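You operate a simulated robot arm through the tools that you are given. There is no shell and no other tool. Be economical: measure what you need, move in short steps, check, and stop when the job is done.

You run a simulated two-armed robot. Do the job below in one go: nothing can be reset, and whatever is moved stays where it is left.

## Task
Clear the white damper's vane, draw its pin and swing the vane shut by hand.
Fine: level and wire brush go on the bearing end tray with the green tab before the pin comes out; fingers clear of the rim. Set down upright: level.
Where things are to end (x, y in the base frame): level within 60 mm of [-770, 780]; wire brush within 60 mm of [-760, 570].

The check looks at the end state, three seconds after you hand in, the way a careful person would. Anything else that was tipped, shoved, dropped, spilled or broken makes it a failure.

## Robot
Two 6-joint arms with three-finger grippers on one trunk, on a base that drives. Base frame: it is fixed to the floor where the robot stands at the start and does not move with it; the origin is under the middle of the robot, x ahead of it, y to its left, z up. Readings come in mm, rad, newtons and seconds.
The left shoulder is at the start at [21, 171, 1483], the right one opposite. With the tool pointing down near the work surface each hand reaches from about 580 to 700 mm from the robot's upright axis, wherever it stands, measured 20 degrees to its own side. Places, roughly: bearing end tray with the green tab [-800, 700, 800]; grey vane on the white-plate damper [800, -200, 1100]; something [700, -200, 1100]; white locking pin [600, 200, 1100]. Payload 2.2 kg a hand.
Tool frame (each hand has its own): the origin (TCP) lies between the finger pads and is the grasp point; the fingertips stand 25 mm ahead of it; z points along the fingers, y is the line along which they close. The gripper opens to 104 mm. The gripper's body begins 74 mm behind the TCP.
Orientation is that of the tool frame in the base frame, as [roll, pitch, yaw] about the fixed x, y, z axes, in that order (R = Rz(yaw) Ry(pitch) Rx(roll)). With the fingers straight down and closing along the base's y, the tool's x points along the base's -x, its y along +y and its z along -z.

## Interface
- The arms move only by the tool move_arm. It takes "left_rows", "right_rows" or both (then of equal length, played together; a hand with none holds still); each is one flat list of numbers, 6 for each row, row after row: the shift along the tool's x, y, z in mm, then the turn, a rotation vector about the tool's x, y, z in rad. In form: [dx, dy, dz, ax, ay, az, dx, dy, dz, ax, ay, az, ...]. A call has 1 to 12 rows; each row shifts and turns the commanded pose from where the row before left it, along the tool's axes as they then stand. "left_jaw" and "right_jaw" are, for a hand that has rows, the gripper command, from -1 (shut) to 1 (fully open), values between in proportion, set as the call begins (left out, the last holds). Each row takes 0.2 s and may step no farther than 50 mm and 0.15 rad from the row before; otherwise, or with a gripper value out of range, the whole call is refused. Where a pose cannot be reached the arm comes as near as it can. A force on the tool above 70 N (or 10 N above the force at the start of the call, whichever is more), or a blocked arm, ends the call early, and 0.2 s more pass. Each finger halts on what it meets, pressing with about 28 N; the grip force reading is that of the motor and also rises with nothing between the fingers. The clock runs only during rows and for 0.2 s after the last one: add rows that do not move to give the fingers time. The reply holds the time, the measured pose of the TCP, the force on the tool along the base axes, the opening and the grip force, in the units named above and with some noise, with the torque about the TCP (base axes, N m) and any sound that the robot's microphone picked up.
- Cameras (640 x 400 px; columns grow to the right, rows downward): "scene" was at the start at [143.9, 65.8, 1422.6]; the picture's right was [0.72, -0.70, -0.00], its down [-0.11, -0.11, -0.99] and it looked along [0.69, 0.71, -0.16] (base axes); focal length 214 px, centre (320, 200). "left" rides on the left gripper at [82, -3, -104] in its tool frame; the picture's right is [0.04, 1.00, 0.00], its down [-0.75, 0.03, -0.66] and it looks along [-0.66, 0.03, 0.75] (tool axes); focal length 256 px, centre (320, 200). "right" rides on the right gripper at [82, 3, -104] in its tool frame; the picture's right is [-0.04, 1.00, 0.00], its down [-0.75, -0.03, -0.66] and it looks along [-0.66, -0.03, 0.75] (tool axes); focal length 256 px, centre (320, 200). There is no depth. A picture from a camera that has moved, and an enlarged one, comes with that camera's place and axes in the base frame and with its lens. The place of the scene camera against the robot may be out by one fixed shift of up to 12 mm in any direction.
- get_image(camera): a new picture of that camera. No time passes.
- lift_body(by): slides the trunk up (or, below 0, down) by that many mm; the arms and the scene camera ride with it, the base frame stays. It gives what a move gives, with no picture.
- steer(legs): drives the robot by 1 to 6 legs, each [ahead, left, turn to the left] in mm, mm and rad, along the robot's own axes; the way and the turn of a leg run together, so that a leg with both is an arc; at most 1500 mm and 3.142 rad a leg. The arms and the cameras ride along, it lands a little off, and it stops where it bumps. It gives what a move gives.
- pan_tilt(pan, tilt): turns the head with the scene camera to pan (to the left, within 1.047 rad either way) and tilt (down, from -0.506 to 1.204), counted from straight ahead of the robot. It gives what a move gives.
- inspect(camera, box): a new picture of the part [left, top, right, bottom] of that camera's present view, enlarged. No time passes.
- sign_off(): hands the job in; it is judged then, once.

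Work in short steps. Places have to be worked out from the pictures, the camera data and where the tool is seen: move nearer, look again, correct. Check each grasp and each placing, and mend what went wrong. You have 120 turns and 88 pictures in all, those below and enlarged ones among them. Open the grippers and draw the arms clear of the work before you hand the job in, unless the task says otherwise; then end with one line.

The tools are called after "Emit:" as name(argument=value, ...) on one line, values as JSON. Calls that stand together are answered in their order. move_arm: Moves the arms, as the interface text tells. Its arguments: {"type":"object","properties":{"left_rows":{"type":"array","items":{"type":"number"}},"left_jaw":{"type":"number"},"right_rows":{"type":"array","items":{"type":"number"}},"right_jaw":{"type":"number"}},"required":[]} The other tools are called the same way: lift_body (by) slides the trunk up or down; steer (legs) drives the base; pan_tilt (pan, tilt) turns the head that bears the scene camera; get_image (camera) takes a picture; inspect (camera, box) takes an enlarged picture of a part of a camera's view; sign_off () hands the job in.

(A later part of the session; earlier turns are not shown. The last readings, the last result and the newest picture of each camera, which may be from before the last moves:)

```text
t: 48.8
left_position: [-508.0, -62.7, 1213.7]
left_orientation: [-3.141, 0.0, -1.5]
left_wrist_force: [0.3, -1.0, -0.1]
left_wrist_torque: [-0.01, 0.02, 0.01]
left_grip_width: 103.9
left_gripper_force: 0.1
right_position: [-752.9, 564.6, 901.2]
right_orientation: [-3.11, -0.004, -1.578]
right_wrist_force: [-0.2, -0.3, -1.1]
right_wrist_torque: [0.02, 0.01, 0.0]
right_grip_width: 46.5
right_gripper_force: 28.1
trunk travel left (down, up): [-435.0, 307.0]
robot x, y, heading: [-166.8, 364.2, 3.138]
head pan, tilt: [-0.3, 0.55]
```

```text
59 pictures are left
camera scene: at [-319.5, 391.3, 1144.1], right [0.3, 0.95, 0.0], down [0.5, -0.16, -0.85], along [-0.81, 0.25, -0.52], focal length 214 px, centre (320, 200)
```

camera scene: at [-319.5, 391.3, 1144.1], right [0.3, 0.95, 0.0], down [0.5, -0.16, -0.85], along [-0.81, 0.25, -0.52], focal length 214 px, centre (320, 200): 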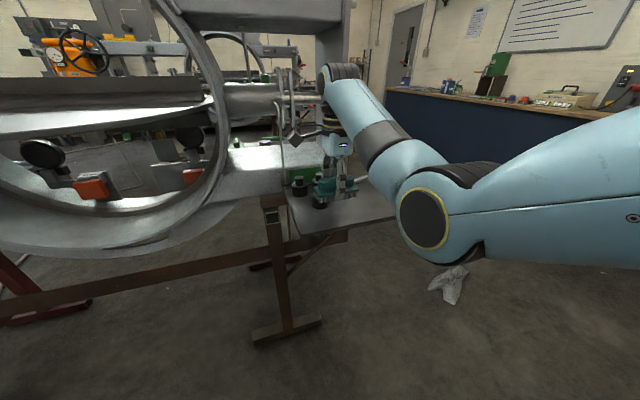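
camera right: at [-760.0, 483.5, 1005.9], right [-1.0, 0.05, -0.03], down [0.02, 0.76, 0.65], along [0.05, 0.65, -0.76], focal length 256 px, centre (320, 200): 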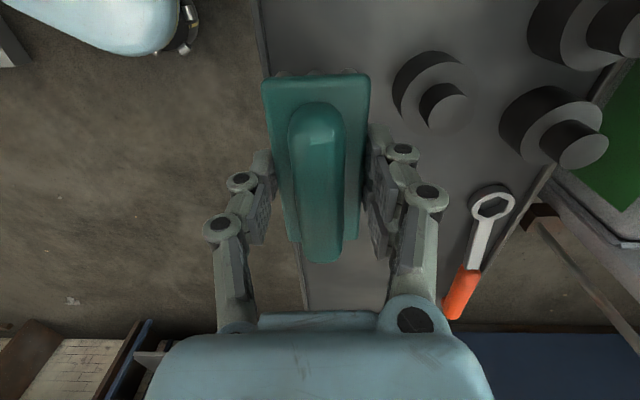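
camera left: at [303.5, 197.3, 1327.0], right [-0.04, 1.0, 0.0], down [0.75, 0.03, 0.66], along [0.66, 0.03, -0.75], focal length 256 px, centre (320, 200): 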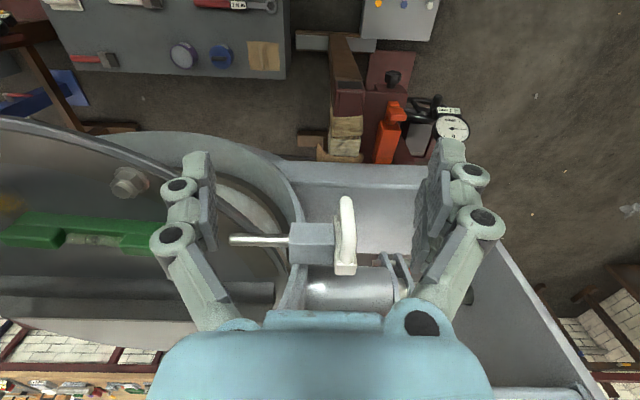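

Clear of sockets. I descend to about z≈855.

Emit:
move_arm(right_rows=[0, 0, 20, 0, 0, 0, 0, 0, 15, 0, 0, 0, 0, 0, 10, 0, 0, 0])

Emit:
inspect(camera="scene", box=[270, 120, 420, 240])

```text
t: 49.6
left_position: [-509.7, -62.5, 1214.1]
left_orientation: [-3.142, 0.002, -1.499]
left_wrist_force: [1.3, -0.7, 0.0]
left_wrist_torque: [-0.04, 0.01, 0.01]
left_grip_width: 103.8
left_gripper_force: 0.2
right_position: [-752.8, 563.7, 857.4]
right_orientation: [-3.109, -0.005, -1.577]
right_wrist_force: [0.1, 0.0, -0.6]
right_wrist_torque: [0.03, -0.03, 0.02]
right_grip_width: 46.3
right_gripper_force: 27.9
trunk travel left (down, up): [-435.0, 307.0]
robot x, y, heading: [-167.5, 368.9, 3.144]
head pan, tilt: [-0.3, 0.55]
```

```text
3.33 times, centred on (345, 180) of scene
camera zoom: at [-319.7, 391.3, 1143.9], right [0.3, 0.95, 0.0], down [0.5, -0.16, -0.85], along [-0.81, 0.25, -0.52], focal length 715 px, centre (237, 267)
```

zoom: 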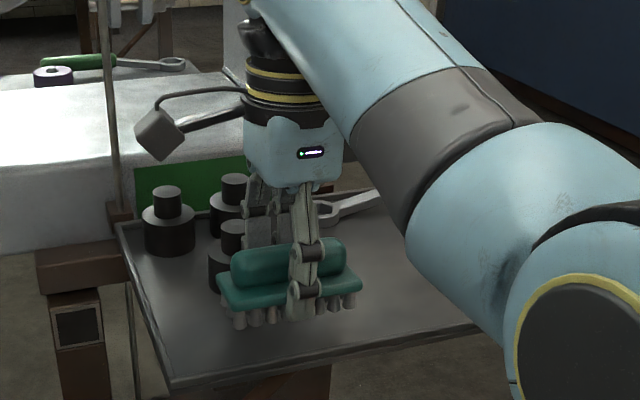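

Bristles are about 15–20 mm above the tray. I lower in small steps watching force.

Emit:
move_arm(right_rows=[0, 0, 6, 0, 0, 0, 0, 0, 5, 0, 0, 0])

Emit:
move_arm(right_rows=[0, 0, 4, 0, 0, 0])

Emit:
move_arm(right_rows=[0, 0, 3, 0, 0, 0])

Emit:
inspect(camera="scene", box=[270, 120, 420, 240])

```text
t: 50.2
left_position: [-507.2, -61.9, 1213.9]
left_orientation: [-3.141, 0.002, -1.502]
left_wrist_force: [0.5, -0.1, -0.2]
left_wrist_torque: [-0.05, -0.01, 0.0]
left_grip_width: 104.2
left_gripper_force: 0.1
right_position: [-751.8, 564.4, 845.3]
right_orientation: [-3.111, -0.008, -1.579]
right_wrist_force: [-0.2, -0.4, -1.2]
right_wrist_torque: [-0.02, -0.04, -0.02]
right_grip_width: 46.4
right_gripper_force: 28.4
trunk travel left (down, up): [-435.0, 307.0]
robot x, y, heading: [-167.2, 363.4, 3.142]
head pan, tilt: [-0.3, 0.55]
```

```text
t: 50.6
left_position: [-507.0, -62.4, 1214.0]
left_orientation: [3.141, 0.002, -1.5]
left_wrist_force: [0.6, 0.5, 0.6]
left_wrist_torque: [0.01, 0.04, -0.02]
left_grip_width: 104.0
left_gripper_force: 0.0
right_position: [-751.1, 564.5, 841.2]
right_orientation: [-3.11, -0.005, -1.577]
right_wrist_force: [-0.8, -0.4, -2.1]
right_wrist_torque: [-0.03, -0.01, 0.0]
right_grip_width: 46.6
right_gripper_force: 27.5
trunk travel left (down, up): [-435.0, 307.0]
robot x, y, heading: [-169.5, 366.0, 3.141]
head pan, tilt: [-0.3, 0.55]
```

```text
t: 51.0
left_position: [-507.5, -61.9, 1214.8]
left_orientation: [3.14, 0.003, -1.5]
left_wrist_force: [0.0, -0.3, 0.3]
left_wrist_torque: [0.04, 0.01, -0.01]
left_grip_width: 104.3
left_gripper_force: 0.1
right_position: [-751.5, 564.4, 839.8]
right_orientation: [-3.109, -0.006, -1.578]
right_wrist_force: [0.1, -0.5, -1.4]
right_wrist_torque: [-0.01, 0.0, 0.02]
right_grip_width: 46.3
right_gripper_force: 27.8
trunk travel left (down, up): [-435.0, 307.0]
robot x, y, heading: [-169.6, 365.0, 3.139]
head pan, tilt: [-0.3, 0.55]
```

```text
3.33 times, centred on (345, 180) of scene
camera zoom: at [-319.7, 391.3, 1143.9], right [0.3, 0.95, 0.0], down [0.5, -0.16, -0.85], along [-0.81, 0.25, -0.52], focal length 715 px, centre (237, 267)
```

zoom: 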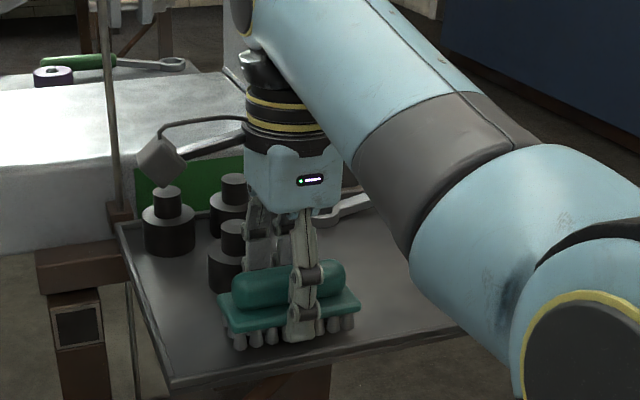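

Near contact; two more 3 mm steps.

Emit:
move_arm(right_rows=[0, 0, 3, 0, 0, 0])

Emit:
move_arm(right_rows=[0, 0, 3, 0, 0, 0])

```text
t: 51.4
left_position: [-506.8, -61.6, 1213.7]
left_orientation: [3.141, 0.002, -1.5]
left_wrist_force: [-0.4, -0.1, -0.2]
left_wrist_torque: [0.02, 0.02, -0.01]
left_grip_width: 104.0
left_gripper_force: 0.1
right_position: [-752.4, 565.4, 835.9]
right_orientation: [-3.11, -0.005, -1.578]
right_wrist_force: [0.0, -0.1, -1.7]
right_wrist_torque: [0.0, 0.0, 0.0]
right_grip_width: 46.2
right_gripper_force: 28.3
trunk travel left (down, up): [-435.0, 307.0]
robot x, y, heading: [-167.2, 368.3, 3.14]
head pan, tilt: [-0.3, 0.55]
```

```text
t: 51.8
left_position: [-507.1, -62.1, 1214.5]
left_orientation: [-3.142, 0.002, -1.503]
left_wrist_force: [-0.2, 0.0, -0.3]
left_wrist_torque: [-0.02, 0.03, 0.0]
left_grip_width: 103.7
left_gripper_force: 0.1
right_position: [-752.4, 563.9, 834.9]
right_orientation: [-3.111, -0.006, -1.579]
right_wrist_force: [0.7, -0.1, 3.9]
right_wrist_torque: [0.08, 0.1, 0.0]
right_grip_width: 46.4
right_gripper_force: 28.1
trunk travel left (down, up): [-435.0, 307.0]
robot x, y, heading: [-167.8, 365.3, 3.14]
head pan, tilt: [-0.3, 0.55]
```

Contact felt (Fz rose ~5 N). I open to ~60 mm only (socket nearby), then rise.

Emit:
move_arm(right_rows=[0, 0, 0, 0, 0, 0, 0, 0, 0, 0, 0, 0, 0, 0, -10, 0, 0, 0, 0, 0, -30, 0, 0, 0, 0, 0, -40, 0, 0, 0, 0, 0, -40, 0, 0, 0], right_jaw=0.15)

Emit:
get_image(camera="right")

```text
t: 53.2
left_position: [-507.2, -61.2, 1213.0]
left_orientation: [3.141, 0.004, -1.501]
left_wrist_force: [0.5, 0.3, -0.2]
left_wrist_torque: [-0.01, 0.0, -0.02]
left_grip_width: 104.1
left_gripper_force: 0.0
right_position: [-778.9, 561.7, 936.0]
right_orientation: [-3.109, -0.007, -1.578]
right_wrist_force: [-1.0, 0.1, -1.2]
right_wrist_torque: [-0.02, 0.0, -0.02]
right_grip_width: 59.9
right_gripper_force: 0.0
right hand out of reach, approached as far as the arm can: row 5, 6
trunk travel left (down, up): [-435.0, 307.0]
robot x, y, heading: [-161.1, 368.6, 3.144]
head pan, tilt: [-0.3, 0.55]
```

```text
56 pictures are left
camera right: at [-785.9, 481.4, 1039.4], right [-1.0, 0.05, -0.03], down [0.01, 0.76, 0.65], along [0.05, 0.65, -0.76], focal length 256 px, centre (320, 200)
```

right: 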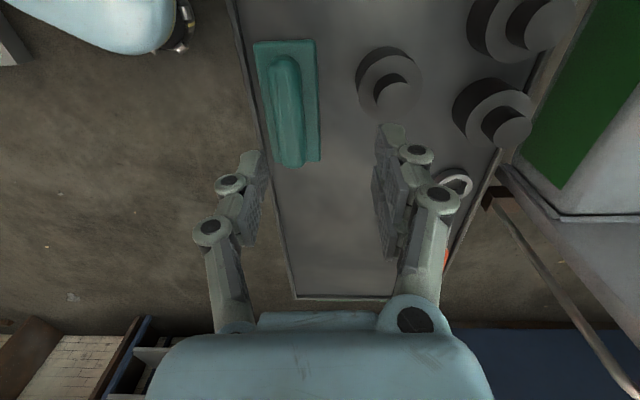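

Brush stands upright at ≈(-749,556). I raise the trunk back and retrace the route to the damper for the level.

Emit:
lift_body(by=240)

Emit:
steer(legs=[[-105, 57, 0], [0, 0, -1.98], [-538, -15, 0], [0, 0, -1.16], [0, 275, 0]])

Emit:
pan_tilt(pan=-0.1, tilt=0.5)

Emit:
get_image(camera="scene")

```text
t: 55.7
left_position: [-507.6, -62.6, 1453.2]
left_orientation: [-3.141, 0.001, -1.5]
left_wrist_force: [-0.6, -0.6, 0.0]
left_wrist_torque: [-0.01, 0.02, -0.02]
left_grip_width: 104.2
left_gripper_force: 0.0
right_position: [-780.1, 560.7, 1174.2]
right_orientation: [-3.11, -0.005, -1.578]
right_wrist_force: [-0.4, 0.1, -0.7]
right_wrist_torque: [0.0, 0.03, -0.01]
right_grip_width: 59.6
right_gripper_force: 0.0
trunk travel left (down, up): [-675.0, 67.0]
robot x, y, heading: [-167.3, 366.8, 3.143]
head pan, tilt: [-0.3, 0.55]
```

```text
t: 68.9
left_position: [80.9, 514.2, 1453.9]
left_orientation: [3.141, 0.002, 1.603]
left_wrist_force: [-0.8, -0.5, 0.5]
left_wrist_torque: [-0.04, 0.01, 0.02]
left_grip_width: 104.1
left_gripper_force: 0.0
right_position: [328.9, -119.1, 1175.0]
right_orientation: [-3.108, -0.005, 1.524]
right_wrist_force: [0.0, -0.7, 0.2]
right_wrist_torque: [-0.01, -0.01, 0.0]
right_grip_width: 59.6
right_gripper_force: 0.0
trunk travel left (down, up): [-675.0, 67.0]
robot x, y, heading: [-275.0, 102.0, -0.038]
head pan, tilt: [-0.3, 0.55]
```

```text
t: 69.6
left_position: [82.6, 516.8, 1451.3]
left_orientation: [3.141, 0.001, 1.604]
left_wrist_force: [-0.3, -0.4, 0.2]
left_wrist_torque: [-0.03, 0.01, -0.01]
left_grip_width: 104.0
left_gripper_force: 0.1
right_position: [328.5, -118.8, 1175.6]
right_orientation: [-3.11, -0.002, 1.525]
right_wrist_force: [0.0, 0.3, 0.4]
right_wrist_torque: [-0.02, -0.01, 0.01]
right_grip_width: 59.7
right_gripper_force: 0.0
trunk travel left (down, up): [-675.0, 67.0]
robot x, y, heading: [-273.1, 102.3, -0.043]
head pan, tilt: [-0.099, 0.499]
```

```text
55 pictures are left
camera scene: at [-105.2, 85.1, 1391.1], right [-0.14, -0.99, 0.0], down [-0.47, 0.07, -0.88], along [0.87, -0.12, -0.48], focal length 214 px, centre (320, 200)
```

scene: 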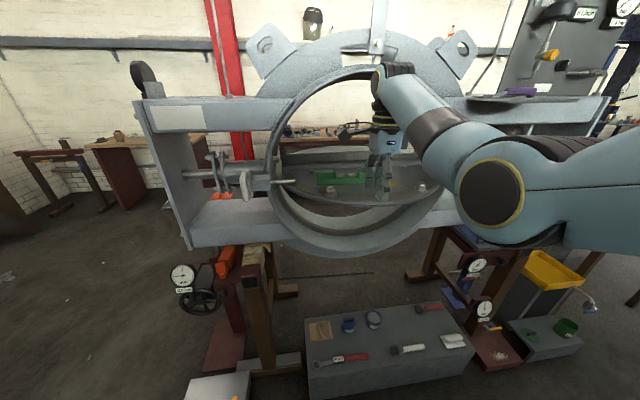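

Back in front of the damper. Fix heading and approach so the hand ends in front of the level at x≈555.

Emit:
steer(legs=[[0, 0, 0.042], [216, -17, 0]])

Emit:
get_image(camera="right")

```text
t: 71.7
left_position: [280.4, 512.4, 1453.8]
left_orientation: [3.142, 0.002, 1.644]
left_wrist_force: [0.2, 0.5, 0.2]
left_wrist_torque: [0.01, 0.02, -0.02]
left_grip_width: 104.2
left_gripper_force: 0.1
right_position: [553.9, -111.2, 1175.8]
right_orientation: [-3.111, -0.005, 1.565]
right_wrist_force: [0.4, 0.5, -0.8]
right_wrist_torque: [0.0, 0.01, -0.01]
right_grip_width: 59.8
right_gripper_force: 0.1
trunk travel left (down, up): [-675.0, 67.0]
robot x, y, heading: [-56.7, 85.7, 0.001]
head pan, tilt: [-0.099, 0.499]
```

```text
54 pictures are left
camera right: at [561.7, -29.3, 1278.2], right [1.0, -0.05, -0.03], down [-0.01, -0.76, 0.65], along [-0.05, -0.65, -0.76], focal length 256 px, centre (320, 200)
```

right: 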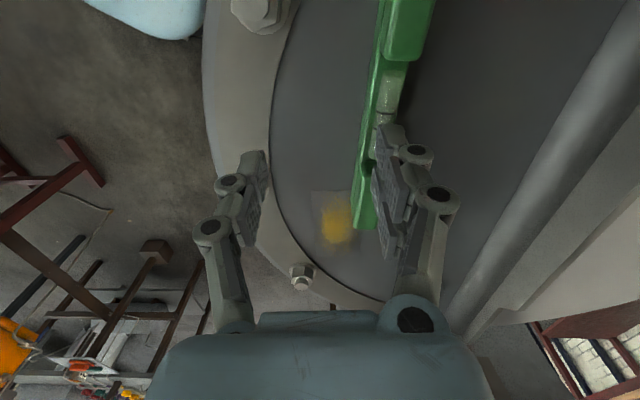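

Level centre judged ≈(604,-110), top ~1094, base ~1050. I move in over it and descend to z≈1110, then check.

Emit:
move_arm(right_rows=[0, 17, 15, 0, 0, 0, 0, 17, 15, 0, 0, 0, 0, 17, 15, 0, 0, 0, 0, 0, 15, 0, 0, 0])

Emit:
get_image(camera="right")

Emit:
inspect(camera="scene", box=[220, 140, 460, 290])

```text
t: 72.7
left_position: [279.8, 511.3, 1454.5]
left_orientation: [3.14, 0.001, 1.645]
left_wrist_force: [-0.1, 1.1, 0.2]
left_wrist_torque: [-0.04, -0.02, -0.01]
left_grip_width: 104.1
left_gripper_force: 0.0
right_position: [597.4, -112.6, 1113.8]
right_orientation: [-3.112, -0.006, 1.563]
right_wrist_force: [-0.9, 0.1, 0.7]
right_wrist_torque: [0.03, 0.0, 0.01]
right_grip_width: 60.1
right_gripper_force: 0.1
right hand out of reach, approached as far as the arm can: row 3
trunk travel left (down, up): [-675.0, 67.0]
robot x, y, heading: [-59.0, 80.9, 0.003]
head pan, tilt: [-0.099, 0.499]
```

```text
53 pictures are left
camera right: at [605.5, -29.3, 1217.6], right [1.0, -0.05, -0.03], down [-0.02, -0.76, 0.65], along [-0.05, -0.65, -0.76], focal length 256 px, centre (320, 200)
```

right: 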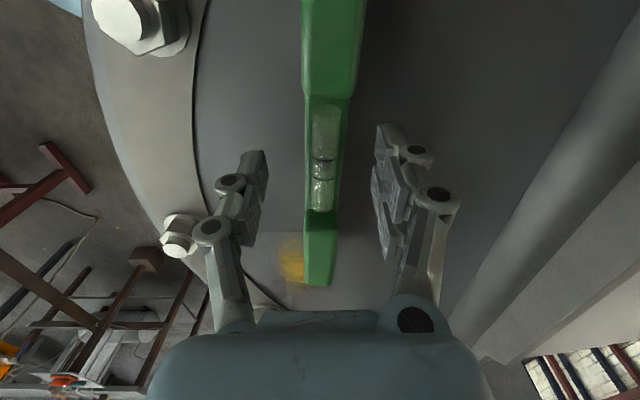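

```text
2.67 times, centred on (340, 215) of scene
camera zoom: at [110.9, 74.1, 1391.2], right [-0.1, -1.0, 0.0], down [-0.48, 0.05, -0.88], along [0.87, -0.09, -0.48], focal length 572 px, centre (267, 160)
```

zoom: 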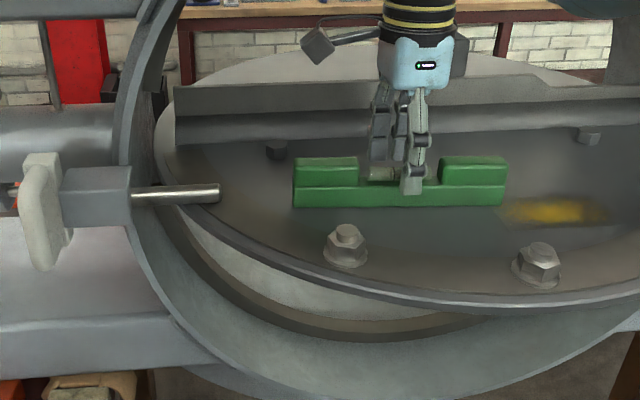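

Centred on the level. I descend 28 mm then close.

Emit:
move_arm(right_rows=[0, 1, 14, 0, 0, 0, 0, 1, 14, 0, 0, 0])

Emit:
move_arm(right_rows=[0, 0, 0, 0, 0, 0, 0, 0, 0, 0, 0, 0, 0, 0, 0, 0, 0, 0, 0, 0, 0, 0, 0, 0], right_jaw=-1)

Emit:
get_image(camera="right")

Emit:
inspect(camera="scene", box=[220, 140, 460, 290])

```text
t: 73.3
left_position: [280.2, 512.5, 1452.8]
left_orientation: [3.14, 0.003, 1.643]
left_wrist_force: [-0.7, 0.3, -0.2]
left_wrist_torque: [0.02, -0.01, 0.0]
left_grip_width: 103.8
left_gripper_force: 0.1
right_position: [592.7, -114.0, 1089.5]
right_orientation: [-3.111, -0.006, 1.565]
right_wrist_force: [-0.2, 1.0, -0.2]
right_wrist_torque: [0.02, 0.0, 0.01]
right_grip_width: 59.9
right_gripper_force: 0.1
right hand out of reach, approached as far as the arm can: row 1, 2
trunk travel left (down, up): [-675.0, 67.0]
robot x, y, heading: [-55.3, 84.8, -0.004]
head pan, tilt: [-0.099, 0.499]
```

```text
t: 74.3
left_position: [280.2, 512.3, 1453.1]
left_orientation: [-3.14, 0.003, 1.645]
left_wrist_force: [-1.1, -0.5, -0.2]
left_wrist_torque: [0.01, -0.01, 0.04]
left_grip_width: 104.1
left_gripper_force: 0.1
right_position: [590.9, -113.0, 1088.4]
right_orientation: [-3.111, -0.005, 1.565]
right_wrist_force: [1.2, 0.1, 0.9]
right_wrist_torque: [-0.03, -0.03, 0.01]
right_grip_width: 24.7
right_gripper_force: 27.9
trunk travel left (down, up): [-675.0, 67.0]
robot x, y, heading: [-56.4, 82.2, -0.0]
head pan, tilt: [-0.099, 0.499]
```

```text
51 pictures are left
camera right: at [599.0, -31.4, 1191.9], right [1.0, -0.05, -0.03], down [-0.01, -0.76, 0.65], along [-0.05, -0.65, -0.76], focal length 256 px, centre (320, 200)
```

right: 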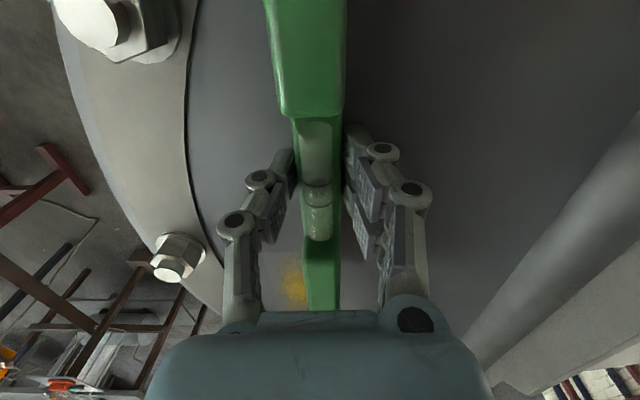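

```text
2.67 times, centred on (340, 215) of scene
camera zoom: at [111.4, 74.2, 1391.1], right [-0.1, -1.0, 0.0], down [-0.48, 0.05, -0.88], along [0.87, -0.09, -0.48], focal length 572 px, centre (267, 160)
```

zoom: 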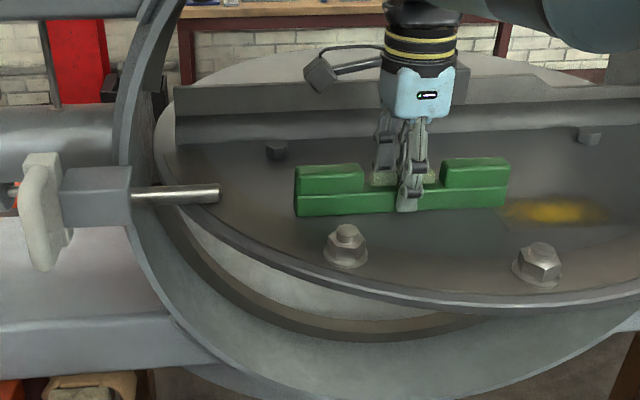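

Level gripped (24.7 mm). I lift 20 mm and check.

Emit:
move_arm(right_rows=[0, 0, -10, 0, 0, 0, 0, -2, -12, 0, 0, 0])

Emit:
inspect(camera="scene", box=[220, 140, 460, 290])

```text
t: 74.9
left_position: [280.8, 512.6, 1454.1]
left_orientation: [3.141, 0.001, 1.643]
left_wrist_force: [0.4, -0.6, -0.3]
left_wrist_torque: [0.02, 0.0, -0.02]
left_grip_width: 104.2
left_gripper_force: 0.0
right_position: [588.7, -111.8, 1110.6]
right_orientation: [-3.108, -0.004, 1.567]
right_wrist_force: [0.3, 0.0, -1.7]
right_wrist_torque: [-0.01, 0.01, 0.01]
right_grip_width: 24.8
right_gripper_force: 27.4
trunk travel left (down, up): [-675.0, 67.0]
robot x, y, heading: [-58.8, 85.4, -0.003]
head pan, tilt: [-0.099, 0.499]
```

```text
2.67 times, centred on (340, 215) of scene
camera zoom: at [111.2, 74.2, 1391.1], right [-0.1, -1.0, 0.0], down [-0.48, 0.05, -0.88], along [0.87, -0.09, -0.48], focal length 572 px, centre (267, 160)
```

zoom: 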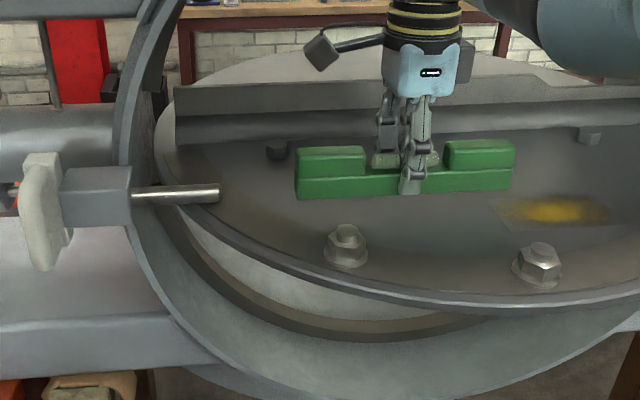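

Level held securely. Raise, retract and retrace the route to the tray.

Emit:
move_arm(right_rows=[0, -10, -30, 0, 0, 0, 0, -20, -17, 0, 0, 0, 0, -20, 0, 0, 0, 0])

Emit:
steer(legs=[[-212, 0, 0], [0, -277, 0], [0, 0, 1.18], [538, 15, 0], [0, 0, 1.98], [0, -250, 0]])

Emit:
pan_tilt(pan=-0.3, tilt=0.55)

Emit:
get_image(camera="scene")

```text
t: 75.7
left_position: [280.4, 512.5, 1454.2]
left_orientation: [3.141, 0.001, 1.644]
left_wrist_force: [0.6, -0.4, 0.4]
left_wrist_torque: [0.0, 0.01, 0.02]
left_grip_width: 104.0
left_gripper_force: 0.1
right_position: [541.2, -113.5, 1157.7]
right_orientation: [-3.11, -0.006, 1.567]
right_wrist_force: [-0.6, 0.0, -2.5]
right_wrist_torque: [-0.02, 0.0, -0.02]
right_grip_width: 24.8
right_gripper_force: 27.8
trunk travel left (down, up): [-675.0, 67.0]
robot x, y, heading: [-59.4, 83.1, 0.002]
head pan, tilt: [-0.099, 0.499]
```

```text
t: 90.7
left_position: [-403.6, 142.9, 1453.6]
left_orientation: [3.142, 0.001, -1.525]
left_wrist_force: [1.2, -0.2, 0.2]
left_wrist_torque: [-0.04, 0.0, 0.01]
left_grip_width: 103.7
left_gripper_force: 0.0
right_position: [-645.9, 775.1, 1157.1]
right_orientation: [-3.109, -0.006, -1.604]
right_wrist_force: [0.3, -0.5, -2.7]
right_wrist_torque: [-0.02, 0.0, -0.01]
right_grip_width: 24.9
right_gripper_force: 27.8
trunk travel left (down, up): [-675.0, 67.0]
robot x, y, heading: [-49.1, 559.1, 3.114]
head pan, tilt: [-0.099, 0.499]
```

```text
t: 91.4
left_position: [-403.3, 143.6, 1454.1]
left_orientation: [-3.14, 0.002, -1.53]
left_wrist_force: [0.4, 0.5, -0.3]
left_wrist_torque: [-0.03, 0.02, 0.02]
left_grip_width: 103.9
left_gripper_force: 0.0
right_position: [-645.9, 775.8, 1156.8]
right_orientation: [-3.111, -0.004, -1.605]
right_wrist_force: [0.0, 0.3, -2.3]
right_wrist_torque: [0.0, 0.01, -0.03]
right_grip_width: 24.7
right_gripper_force: 28.0
trunk travel left (down, up): [-675.0, 67.0]
robot x, y, heading: [-49.7, 563.1, 3.113]
head pan, tilt: [-0.3, 0.55]
```

```text
48 pictures are left
camera scene: at [-199.1, 591.6, 1386.5], right [0.32, 0.95, 0.0], down [0.49, -0.17, -0.85], along [-0.81, 0.27, -0.52], focal length 214 px, centre (320, 200)
```

scene: 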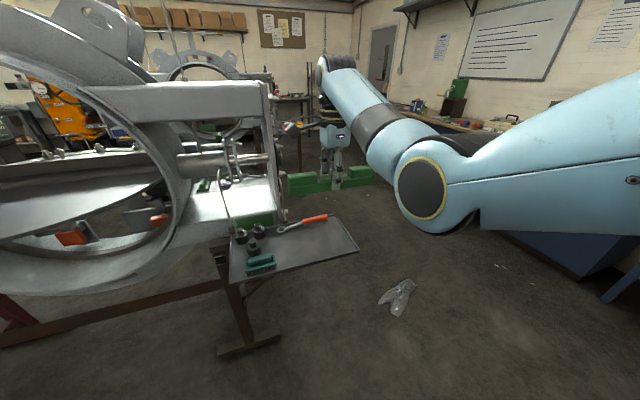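

Correct heading and drive so the level hangs over (-770,785), then lower the trunk 240.

Emit:
steer(legs=[[0, 0, 0.028], [118, -27, 0]])

Emit:
lift_body(by=-225)

Emit:
get_image(camera="right")

Emit:
get_image(camera="scene")

```text
t: 93.0
left_position: [-509.8, 159.6, 1455.3]
left_orientation: [3.141, 0.001, -1.498]
left_wrist_force: [-0.4, 0.1, -0.5]
left_wrist_torque: [0.01, 0.0, 0.01]
left_grip_width: 103.9
left_gripper_force: 0.0
right_position: [-771.6, 784.7, 1157.6]
right_orientation: [-3.11, -0.005, -1.577]
right_wrist_force: [0.0, -0.8, -2.6]
right_wrist_torque: [0.01, 0.0, 0.01]
right_grip_width: 24.7
right_gripper_force: 27.2
trunk travel left (down, up): [-675.0, 67.0]
robot x, y, heading: [-171.3, 587.3, 3.139]
head pan, tilt: [-0.3, 0.55]
```

```text
t: 95.4
left_position: [-509.9, 160.4, 1228.9]
left_orientation: [3.141, 0.003, -1.498]
left_wrist_force: [-0.3, 0.0, -0.2]
left_wrist_torque: [0.01, 0.03, -0.01]
left_grip_width: 104.1
left_gripper_force: 0.1
right_position: [-771.6, 784.6, 932.1]
right_orientation: [-3.109, -0.006, -1.576]
right_wrist_force: [0.1, -1.0, -3.0]
right_wrist_torque: [0.0, 0.03, -0.01]
right_grip_width: 24.7
right_gripper_force: 27.9
trunk travel left (down, up): [-450.0, 292.0]
robot x, y, heading: [-171.4, 587.2, -3.14]
head pan, tilt: [-0.3, 0.55]
```

```text
47 pictures are left
camera right: at [-777.9, 704.7, 1036.5], right [-1.0, 0.05, -0.03], down [0.01, 0.76, 0.65], along [0.05, 0.65, -0.76], focal length 256 px, centre (320, 200)
```

right: 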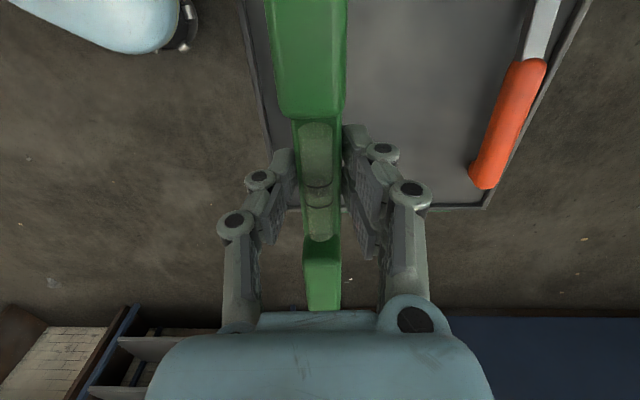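

```text
46 pictures are left
camera scene: at [-322.4, 613.3, 1159.4], right [0.3, 0.96, 0.0], down [0.5, -0.15, -0.85], along [-0.81, 0.25, -0.52], focal length 214 px, centre (320, 200)
```

scene: 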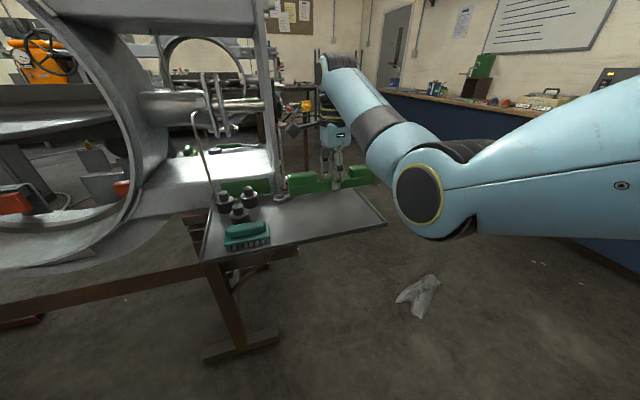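

Position good; shift 10 mm toward -y to stay clear of the far lip and descend to ~845.

Emit:
move_arm(right_rows=[10, 0, 30, 0, 0, 0, 0, 0, 30, 0, 0, 0, 0, 0, 20, 0, 0, 0, 0, 0, 6, 0, 0, 0])

Emit:
inspect(camera="scene", box=[220, 120, 420, 280])

```text
t: 96.4
left_position: [-509.9, 160.0, 1228.9]
left_orientation: [-3.141, 0.001, -1.499]
left_wrist_force: [-0.7, 0.2, -0.1]
left_wrist_torque: [0.04, -0.01, -0.03]
left_grip_width: 103.8
left_gripper_force: 0.1
right_position: [-768.5, 773.8, 847.7]
right_orientation: [-3.109, -0.006, -1.576]
right_wrist_force: [-0.6, 0.2, -2.7]
right_wrist_torque: [0.0, 0.0, 0.0]
right_grip_width: 24.7
right_gripper_force: 27.4
trunk travel left (down, up): [-450.0, 292.0]
robot x, y, heading: [-168.6, 586.9, -3.141]
head pan, tilt: [-0.3, 0.55]
```

```text
2.50 times, centred on (320, 200) of scene
camera zoom: at [-322.5, 613.4, 1159.3], right [0.3, 0.96, 0.0], down [0.5, -0.15, -0.85], along [-0.81, 0.25, -0.52], focal length 536 px, centre (320, 200)
```

zoom: 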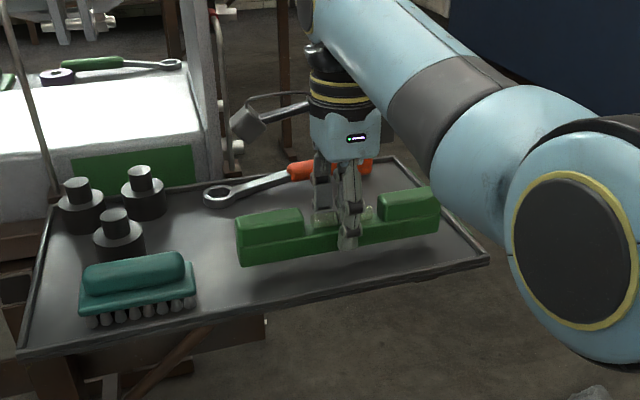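

Clear on all sides. I lower in small steps for contact.

Emit:
move_arm(right_rows=[0, 0, 4, 0, 0, 0, 0, 0, 4, 0, 0, 0])

Emit:
move_arm(right_rows=[0, 0, 3, 0, 0, 0])

Emit:
move_arm(right_rows=[0, 0, 2.5, 0, 0, 0])

```text
t: 97.0
left_position: [-510.5, 158.5, 1229.0]
left_orientation: [-3.141, 0.001, -1.5]
left_wrist_force: [0.6, -0.2, -0.4]
left_wrist_torque: [0.03, -0.01, -0.01]
left_grip_width: 103.9
left_gripper_force: 0.0
right_position: [-768.1, 774.8, 839.2]
right_orientation: [-3.108, -0.006, -1.576]
right_wrist_force: [-0.4, -0.1, -1.7]
right_wrist_torque: [-0.02, -0.02, -0.01]
right_grip_width: 24.7
right_gripper_force: 27.8
trunk travel left (down, up): [-450.0, 292.0]
robot x, y, heading: [-171.4, 588.1, 3.142]
head pan, tilt: [-0.3, 0.55]
```

```text
t: 97.4
left_position: [-509.8, 159.6, 1229.3]
left_orientation: [3.141, 0.003, -1.5]
left_wrist_force: [0.6, 0.3, 0.0]
left_wrist_torque: [0.0, 0.02, 0.01]
left_grip_width: 104.1
left_gripper_force: 0.1
right_position: [-768.7, 774.6, 835.9]
right_orientation: [-3.108, -0.006, -1.574]
right_wrist_force: [-0.1, -1.0, -3.1]
right_wrist_torque: [-0.01, 0.0, -0.05]
right_grip_width: 24.9
right_gripper_force: 27.6
trunk travel left (down, up): [-450.0, 292.0]
robot x, y, heading: [-175.3, 589.2, 3.141]
head pan, tilt: [-0.3, 0.55]
```

```text
t: 97.8
left_position: [-510.5, 159.7, 1229.0]
left_orientation: [-3.141, 0.002, -1.499]
left_wrist_force: [-0.1, 0.7, -0.3]
left_wrist_torque: [-0.02, 0.0, 0.02]
left_grip_width: 104.2
left_gripper_force: 0.2
right_position: [-768.4, 774.4, 833.6]
right_orientation: [-3.109, -0.004, -1.577]
right_wrist_force: [-0.2, -0.8, -2.8]
right_wrist_torque: [-0.03, 0.02, -0.01]
right_grip_width: 24.6
right_gripper_force: 27.7
trunk travel left (down, up): [-450.0, 292.0]
robot x, y, heading: [-172.0, 589.1, 3.14]
head pan, tilt: [-0.3, 0.55]
```

No contact yet; continue.

Emit:
move_arm(right_rows=[0, 0, 2.5, 0, 0, 0])

Emit:
move_arm(right_rows=[0, 0, 2, 0, 0, 0])

Emit:
inspect(camera="scene", box=[280, 160, 400, 260])

```text
t: 98.2
left_position: [-508.9, 159.2, 1229.2]
left_orientation: [3.14, 0.001, -1.499]
left_wrist_force: [-1.2, 0.5, -0.9]
left_wrist_torque: [0.0, 0.0, 0.0]
left_grip_width: 104.2
left_gripper_force: 0.0
right_position: [-769.4, 773.8, 833.8]
right_orientation: [-3.112, -0.005, -1.576]
right_wrist_force: [2.2, -0.4, 6.7]
right_wrist_torque: [0.16, 0.02, -0.03]
right_grip_width: 24.7
right_gripper_force: 27.7
trunk travel left (down, up): [-450.0, 292.0]
robot x, y, heading: [-170.0, 588.1, -3.139]
head pan, tilt: [-0.3, 0.55]
```

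```text
t: 98.6
left_position: [-506.9, 158.7, 1230.6]
left_orientation: [3.14, 0.001, -1.5]
left_wrist_force: [0.5, -0.4, 0.0]
left_wrist_torque: [0.01, 0.0, 0.0]
left_grip_width: 103.9
left_gripper_force: 0.1
right_position: [-769.1, 774.0, 832.0]
right_orientation: [-3.113, -0.006, -1.577]
right_wrist_force: [2.3, 0.0, 18.3]
right_wrist_torque: [-0.02, -0.09, -0.01]
right_grip_width: 25.2
right_gripper_force: 28.5
trunk travel left (down, up): [-450.0, 292.0]
robot x, y, heading: [-170.4, 585.8, 3.143]
head pan, tilt: [-0.3, 0.55]
```

```text
4.00 times, centred on (340, 210) of scene
camera zoom: at [-320.3, 612.8, 1159.9], right [0.3, 0.96, 0.0], down [0.5, -0.15, -0.85], along [-0.82, 0.25, -0.52], focal length 858 px, centre (240, 160)
```

zoom: 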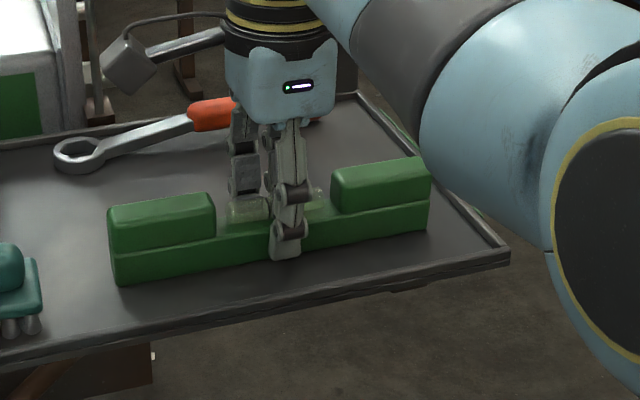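

Firm contact, level sits on the tray. I open modestly (~60 mm), rise gently, and check.

Emit:
move_arm(right_rows=[0, 0, -1.5, 0, 0, 0, 0, 0, 0, 0, 0, 0, 0, 0, 0, 0, 0, 0, 0, 0, -15, 0, 0, 0, 0, 0, -30, 0, 0, 0, 0, -10, -35, 0, 0, 0], right_jaw=0.15)

Emit:
get_image(camera="right")

Emit:
get_image(camera="scene")

```text
t: 100.0
left_position: [-509.7, 159.2, 1229.4]
left_orientation: [3.14, 0.001, -1.499]
left_wrist_force: [0.4, -0.2, -0.1]
left_wrist_torque: [0.01, 0.02, 0.0]
left_grip_width: 104.0
left_gripper_force: 0.1
right_position: [-761.2, 773.5, 911.3]
right_orientation: [-3.11, -0.006, -1.576]
right_wrist_force: [0.3, -0.3, -0.1]
right_wrist_torque: [0.0, -0.03, 0.03]
right_grip_width: 60.1
right_gripper_force: 0.0
trunk travel left (down, up): [-450.0, 292.0]
robot x, y, heading: [-170.9, 591.4, -3.135]
head pan, tilt: [-0.3, 0.55]
```

```text
43 pictures are left
camera right: at [-767.2, 694.5, 1014.1], right [-1.0, 0.04, -0.03], down [0.01, 0.76, 0.65], along [0.05, 0.65, -0.76], focal length 256 px, centre (320, 200)
```

right: 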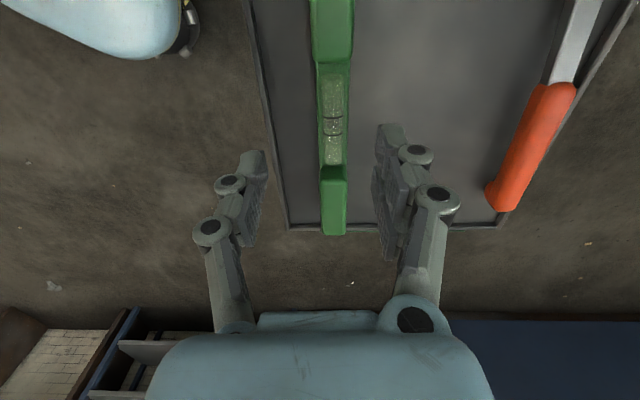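

```text
42 pictures are left
camera scene: at [-321.7, 613.1, 1159.4], right [0.3, 0.96, 0.0], down [0.5, -0.15, -0.85], along [-0.81, 0.25, -0.52], focal length 214 px, centre (320, 200)
```

scene: 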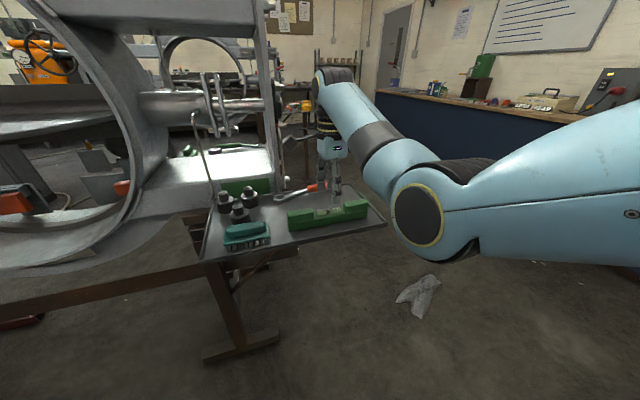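

Level rests upright at ≈(-768,774), brush upright at ≈(-749,556). I raise the trunk, and go round to face the damper's pin side.

Emit:
lift_body(by=225)

Emit:
steer(legs=[[-105, 0, 0], [0, 0, -1.57], [0, 250, 0], [0, 0, -1.57], [0, -168, 0]])

Emit:
move_arm(right_rows=[0, 0, 0, 0, 0, -0.15, 0, 0, 0, 0, 0, -0.15, 0, 0, 0, 0, 0, -0.15, 0, 0, 0, 0, 0, -0.15, 0, 0, 0, 0, 0, -0.15, 0, 0, 0, 0, 0, -0.15, 0, 0, 0, 0, 0, -0.15, 0, 0, 0, 0, 0, -0.15, 0, 0, 0, 0, 0, -0.15, 0, 0, 0, 0, 0, -0.15, 0, 0, 0, 0, 0, -0.06])

Emit:
pan_tilt(pan=0.0, tilt=0.5)

Emit:
get_image(camera="scene")

```text
t: 102.4
left_position: [-511.0, 159.7, 1453.4]
left_orientation: [-3.141, 0.002, -1.5]
left_wrist_force: [0.1, 0.3, -0.2]
left_wrist_torque: [0.03, 0.01, 0.02]
left_grip_width: 104.0
left_gripper_force: 0.1
right_position: [-760.7, 774.6, 1135.0]
right_orientation: [-3.109, -0.006, -1.577]
right_wrist_force: [-0.5, -0.8, 0.7]
right_wrist_torque: [0.01, 0.0, 0.0]
right_grip_width: 59.8
right_gripper_force: 0.1
trunk travel left (down, up): [-675.0, 67.0]
robot x, y, heading: [-169.5, 591.3, 3.144]
head pan, tilt: [-0.3, 0.55]
```

```text
t: 113.7
left_position: [22.6, 849.3, 1454.1]
left_orientation: [3.141, 0.002, 1.629]
left_wrist_force: [-0.4, -0.2, -0.1]
left_wrist_torque: [0.0, -0.02, 0.0]
left_grip_width: 104.2
left_gripper_force: 0.1
right_position: [264.6, 231.3, 1136.1]
right_orientation: [-3.112, -0.004, 1.548]
right_wrist_force: [0.8, 0.0, 0.3]
right_wrist_torque: [0.01, 0.04, 0.02]
right_grip_width: 59.9
right_gripper_force: 0.1
trunk travel left (down, up): [-675.0, 67.0]
robot x, y, heading: [-323.0, 426.6, -0.015]
head pan, tilt: [-0.3, 0.55]
```

```text
t: 116.1
left_position: [22.7, 849.8, 1453.9]
left_orientation: [3.14, 0.0, 1.628]
left_wrist_force: [0.3, -0.7, 0.8]
left_wrist_torque: [0.02, -0.01, 0.01]
left_grip_width: 104.1
left_gripper_force: 0.0
right_position: [264.7, 230.7, 1134.5]
right_orientation: [3.135, -0.032, 3.112]
right_wrist_force: [0.8, 0.6, -1.0]
right_wrist_torque: [0.01, 0.06, -0.03]
right_grip_width: 60.2
right_gripper_force: 0.0
trunk travel left (down, up): [-675.0, 67.0]
robot x, y, heading: [-320.6, 424.2, -0.019]
head pan, tilt: [-0.3, 0.55]
```

```text
t: 116.9
left_position: [23.0, 850.0, 1454.6]
left_orientation: [-3.14, 0.001, 1.628]
left_wrist_force: [-0.4, -0.8, -0.2]
left_wrist_torque: [0.0, 0.0, -0.01]
left_grip_width: 103.9
left_gripper_force: 0.1
right_position: [264.8, 231.4, 1133.6]
right_orientation: [3.135, -0.031, 3.111]
right_wrist_force: [-0.2, -0.3, 0.2]
right_wrist_torque: [-0.02, 0.01, 0.03]
right_grip_width: 59.6
right_gripper_force: 0.0
trunk travel left (down, up): [-675.0, 67.0]
robot x, y, heading: [-320.9, 426.9, -0.017]
head pan, tilt: [0.0, 0.499]
```

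```text
41 pictures are left
camera scene: at [-152.3, 422.9, 1391.1], right [-0.02, -1.0, 0.0], down [-0.48, 0.01, -0.88], along [0.88, -0.01, -0.48], focal length 214 px, centre (320, 200)
```

scene: 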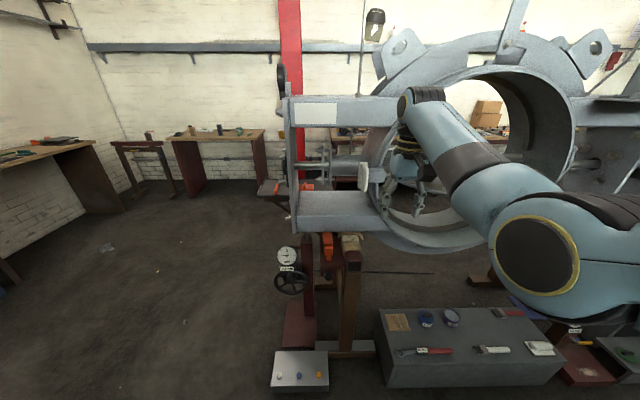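

I raise the hand 50 mm, straighten heading and approach the pin handle to x≈500.

Emit:
move_arm(right_rows=[0, 0, -25, 0, 0.03, 0, -5, 0, -25, 0, 0, 0], right_jaw=0.5)

Emit:
steer(legs=[[0, 0, 0.017], [220, 5, 0]])

Emit:
get_image(camera="right")

Emit:
inspect(camera="scene", box=[200, 60, 460, 260])

```text
t: 117.5
left_position: [24.1, 848.9, 1453.0]
left_orientation: [-3.142, 0.001, 1.63]
left_wrist_force: [0.7, -0.6, 0.5]
left_wrist_torque: [0.03, 0.01, 0.02]
left_grip_width: 104.0
left_gripper_force: 0.0
right_position: [279.3, 231.2, 1180.9]
right_orientation: [3.136, -0.064, 3.11]
right_wrist_force: [0.1, 0.4, 0.6]
right_wrist_torque: [0.01, -0.01, 0.02]
right_grip_width: 77.9
right_gripper_force: 0.0
right hand out of reach, approached as far as the arm can: row 2
trunk travel left (down, up): [-675.0, 67.0]
robot x, y, heading: [-319.9, 427.0, -0.019]
head pan, tilt: [0.0, 0.499]
```

```text
t: 119.5
left_position: [232.0, 860.1, 1453.7]
left_orientation: [3.141, 0.001, 1.646]
left_wrist_force: [0.3, 0.2, -0.3]
left_wrist_torque: [0.0, 0.03, 0.01]
left_grip_width: 104.0
left_gripper_force: 0.0
right_position: [499.1, 246.8, 1180.2]
right_orientation: [3.136, -0.063, 3.128]
right_wrist_force: [-0.8, -0.2, 0.9]
right_wrist_torque: [-0.04, 0.01, -0.04]
right_grip_width: 78.2
right_gripper_force: 0.1
trunk travel left (down, up): [-675.0, 67.0]
robot x, y, heading: [-105.4, 432.8, 0.007]
head pan, tilt: [0.0, 0.499]
```

```text
40 pictures are left
camera right: at [425.4, 251.1, 1288.3], right [0.05, 1.0, 0.0], down [0.79, -0.04, 0.61], along [0.61, -0.03, -0.79], focal length 256 px, centre (320, 200)
```

right: 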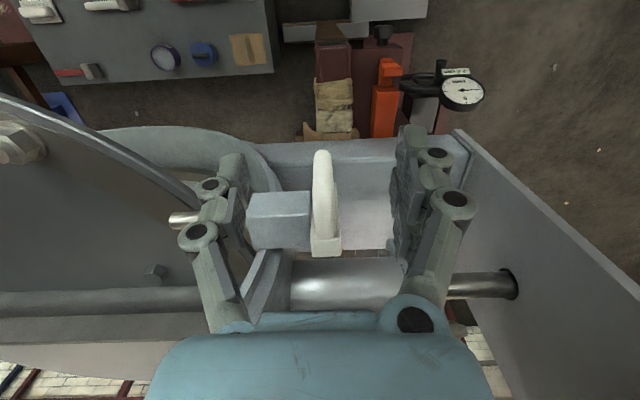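

```text
2.00 times, centred on (330, 160) of scene
camera zoom: at [64.3, 431.4, 1391.1], right [0.0, -1.0, 0.0], down [-0.48, 0.0, -0.88], along [0.88, 0.0, -0.48], focal length 429 px, centre (300, 280)
```

zoom: 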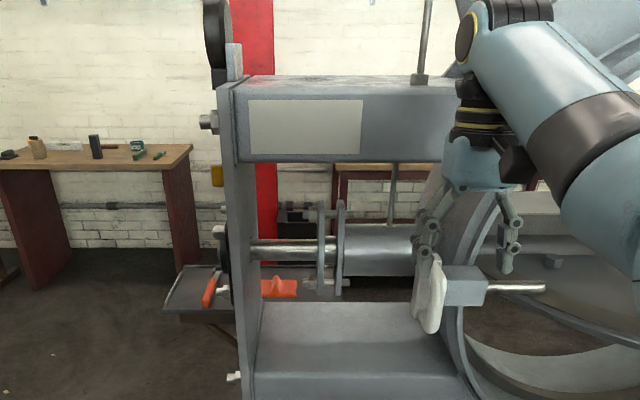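

I zoom in on the handle and block from both cameras.

Emit:
inspect(camera="right", box=[220, 130, 420, 280])

Emit:
inspect(camera="scene", box=[350, 160, 450, 240])

```text
2.67 times, centred on (320, 205) of right
camera zoom: at [425.4, 251.1, 1288.3], right [0.05, 1.0, 0.0], down [0.79, -0.04, 0.61], along [0.61, -0.03, -0.79], focal length 683 px, centre (320, 187)
```

zoom: 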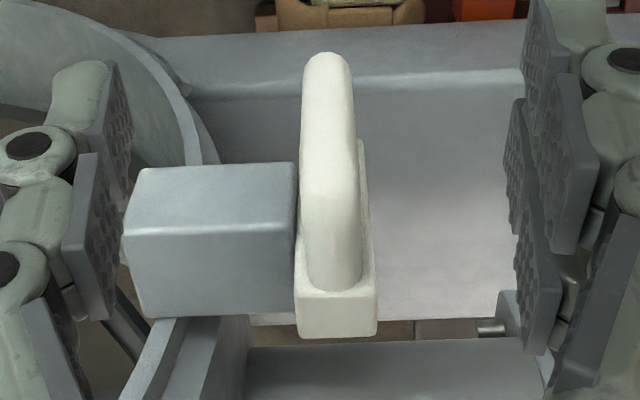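

```text
5.00 times, centred on (400, 200) of scene
camera zoom: at [64.3, 431.4, 1391.1], right [0.0, -1.0, 0.0], down [-0.48, 0.0, -0.88], along [0.88, 0.0, -0.48], focal length 1072 px, centre (-80, 200)
```

zoom: 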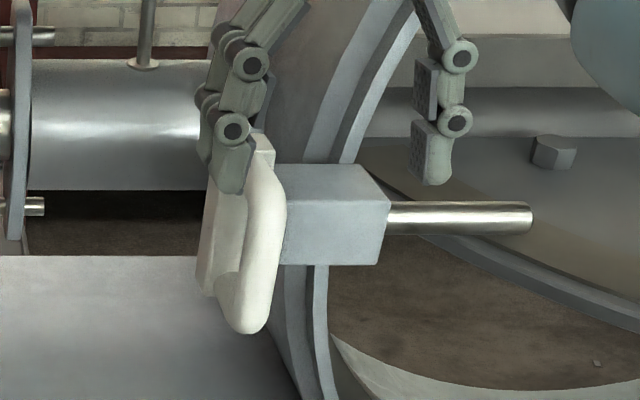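

The handle is a vertical bow in front (x≈560, y≈248, z 1035–1130) of a small block (front x≈578). I drive 50 mm ahead, straighten the tilt and centre above the bow.

Emit:
steer(legs=[[50, 0, 0]])

Emit:
move_arm(right_rows=[0, 0, 0, 0, -0.06, 0, -5, 0, 10, 0, 0, 0, -5, 0, 10, 0, 0, 0])

Emit:
get_image(camera="right")

Emit:
inspect(camera="scene", box=[340, 140, 500, 260])

```text
t: 120.4
left_position: [277.2, 860.0, 1454.3]
left_orientation: [3.139, 0.001, 1.646]
left_wrist_force: [-0.6, 0.6, -0.2]
left_wrist_torque: [-0.01, -0.06, 0.01]
left_grip_width: 104.2
left_gripper_force: 0.0
right_position: [545.1, 247.3, 1182.1]
right_orientation: [3.137, -0.059, 3.13]
right_wrist_force: [0.0, -0.2, -0.2]
right_wrist_torque: [-0.01, -0.04, 0.0]
right_grip_width: 78.2
right_gripper_force: 0.0
trunk travel left (down, up): [-675.0, 67.0]
robot x, y, heading: [-56.4, 428.9, 0.007]
head pan, tilt: [0.0, 0.499]
```

```text
t: 121.2
left_position: [281.4, 861.9, 1453.9]
left_orientation: [3.141, 0.002, 1.645]
left_wrist_force: [0.2, 0.7, -0.2]
left_wrist_torque: [-0.02, -0.02, 0.0]
left_grip_width: 103.8
left_gripper_force: 0.1
right_position: [558.5, 247.3, 1159.0]
right_orientation: [3.135, -0.004, 3.128]
right_wrist_force: [-0.1, 0.4, 0.0]
right_wrist_torque: [-0.04, -0.01, 0.01]
right_grip_width: 77.8
right_gripper_force: 0.1
trunk travel left (down, up): [-675.0, 67.0]
robot x, y, heading: [-56.0, 428.1, 0.006]
head pan, tilt: [0.0, 0.499]
```

```text
36 pictures are left
camera right: at [478.0, 251.4, 1262.7], right [0.05, 1.0, 0.0], down [0.76, -0.04, 0.65], along [0.65, -0.03, -0.76], focal length 256 px, centre (320, 200)
```

right: 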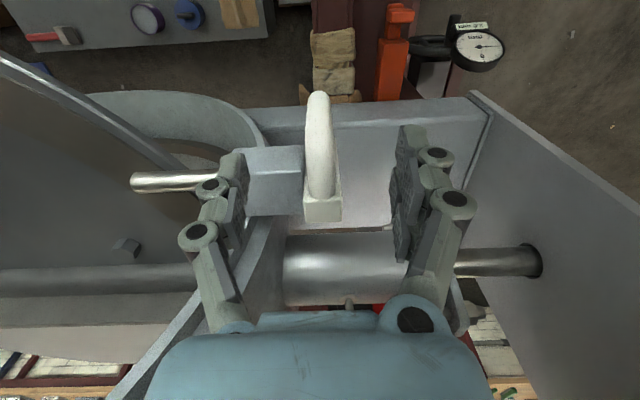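

```text
3.33 times, centred on (420, 200) of scene
camera zoom: at [113.8, 431.3, 1391.0], right [0.0, -1.0, 0.0], down [-0.48, 0.0, -0.88], along [0.88, 0.0, -0.48], focal length 715 px, centre (-13, 200)
```

zoom: 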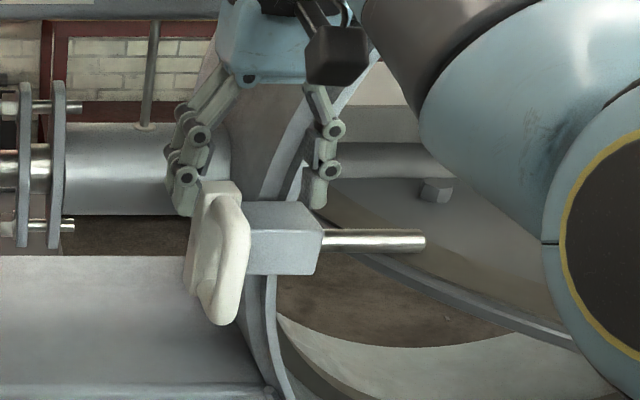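

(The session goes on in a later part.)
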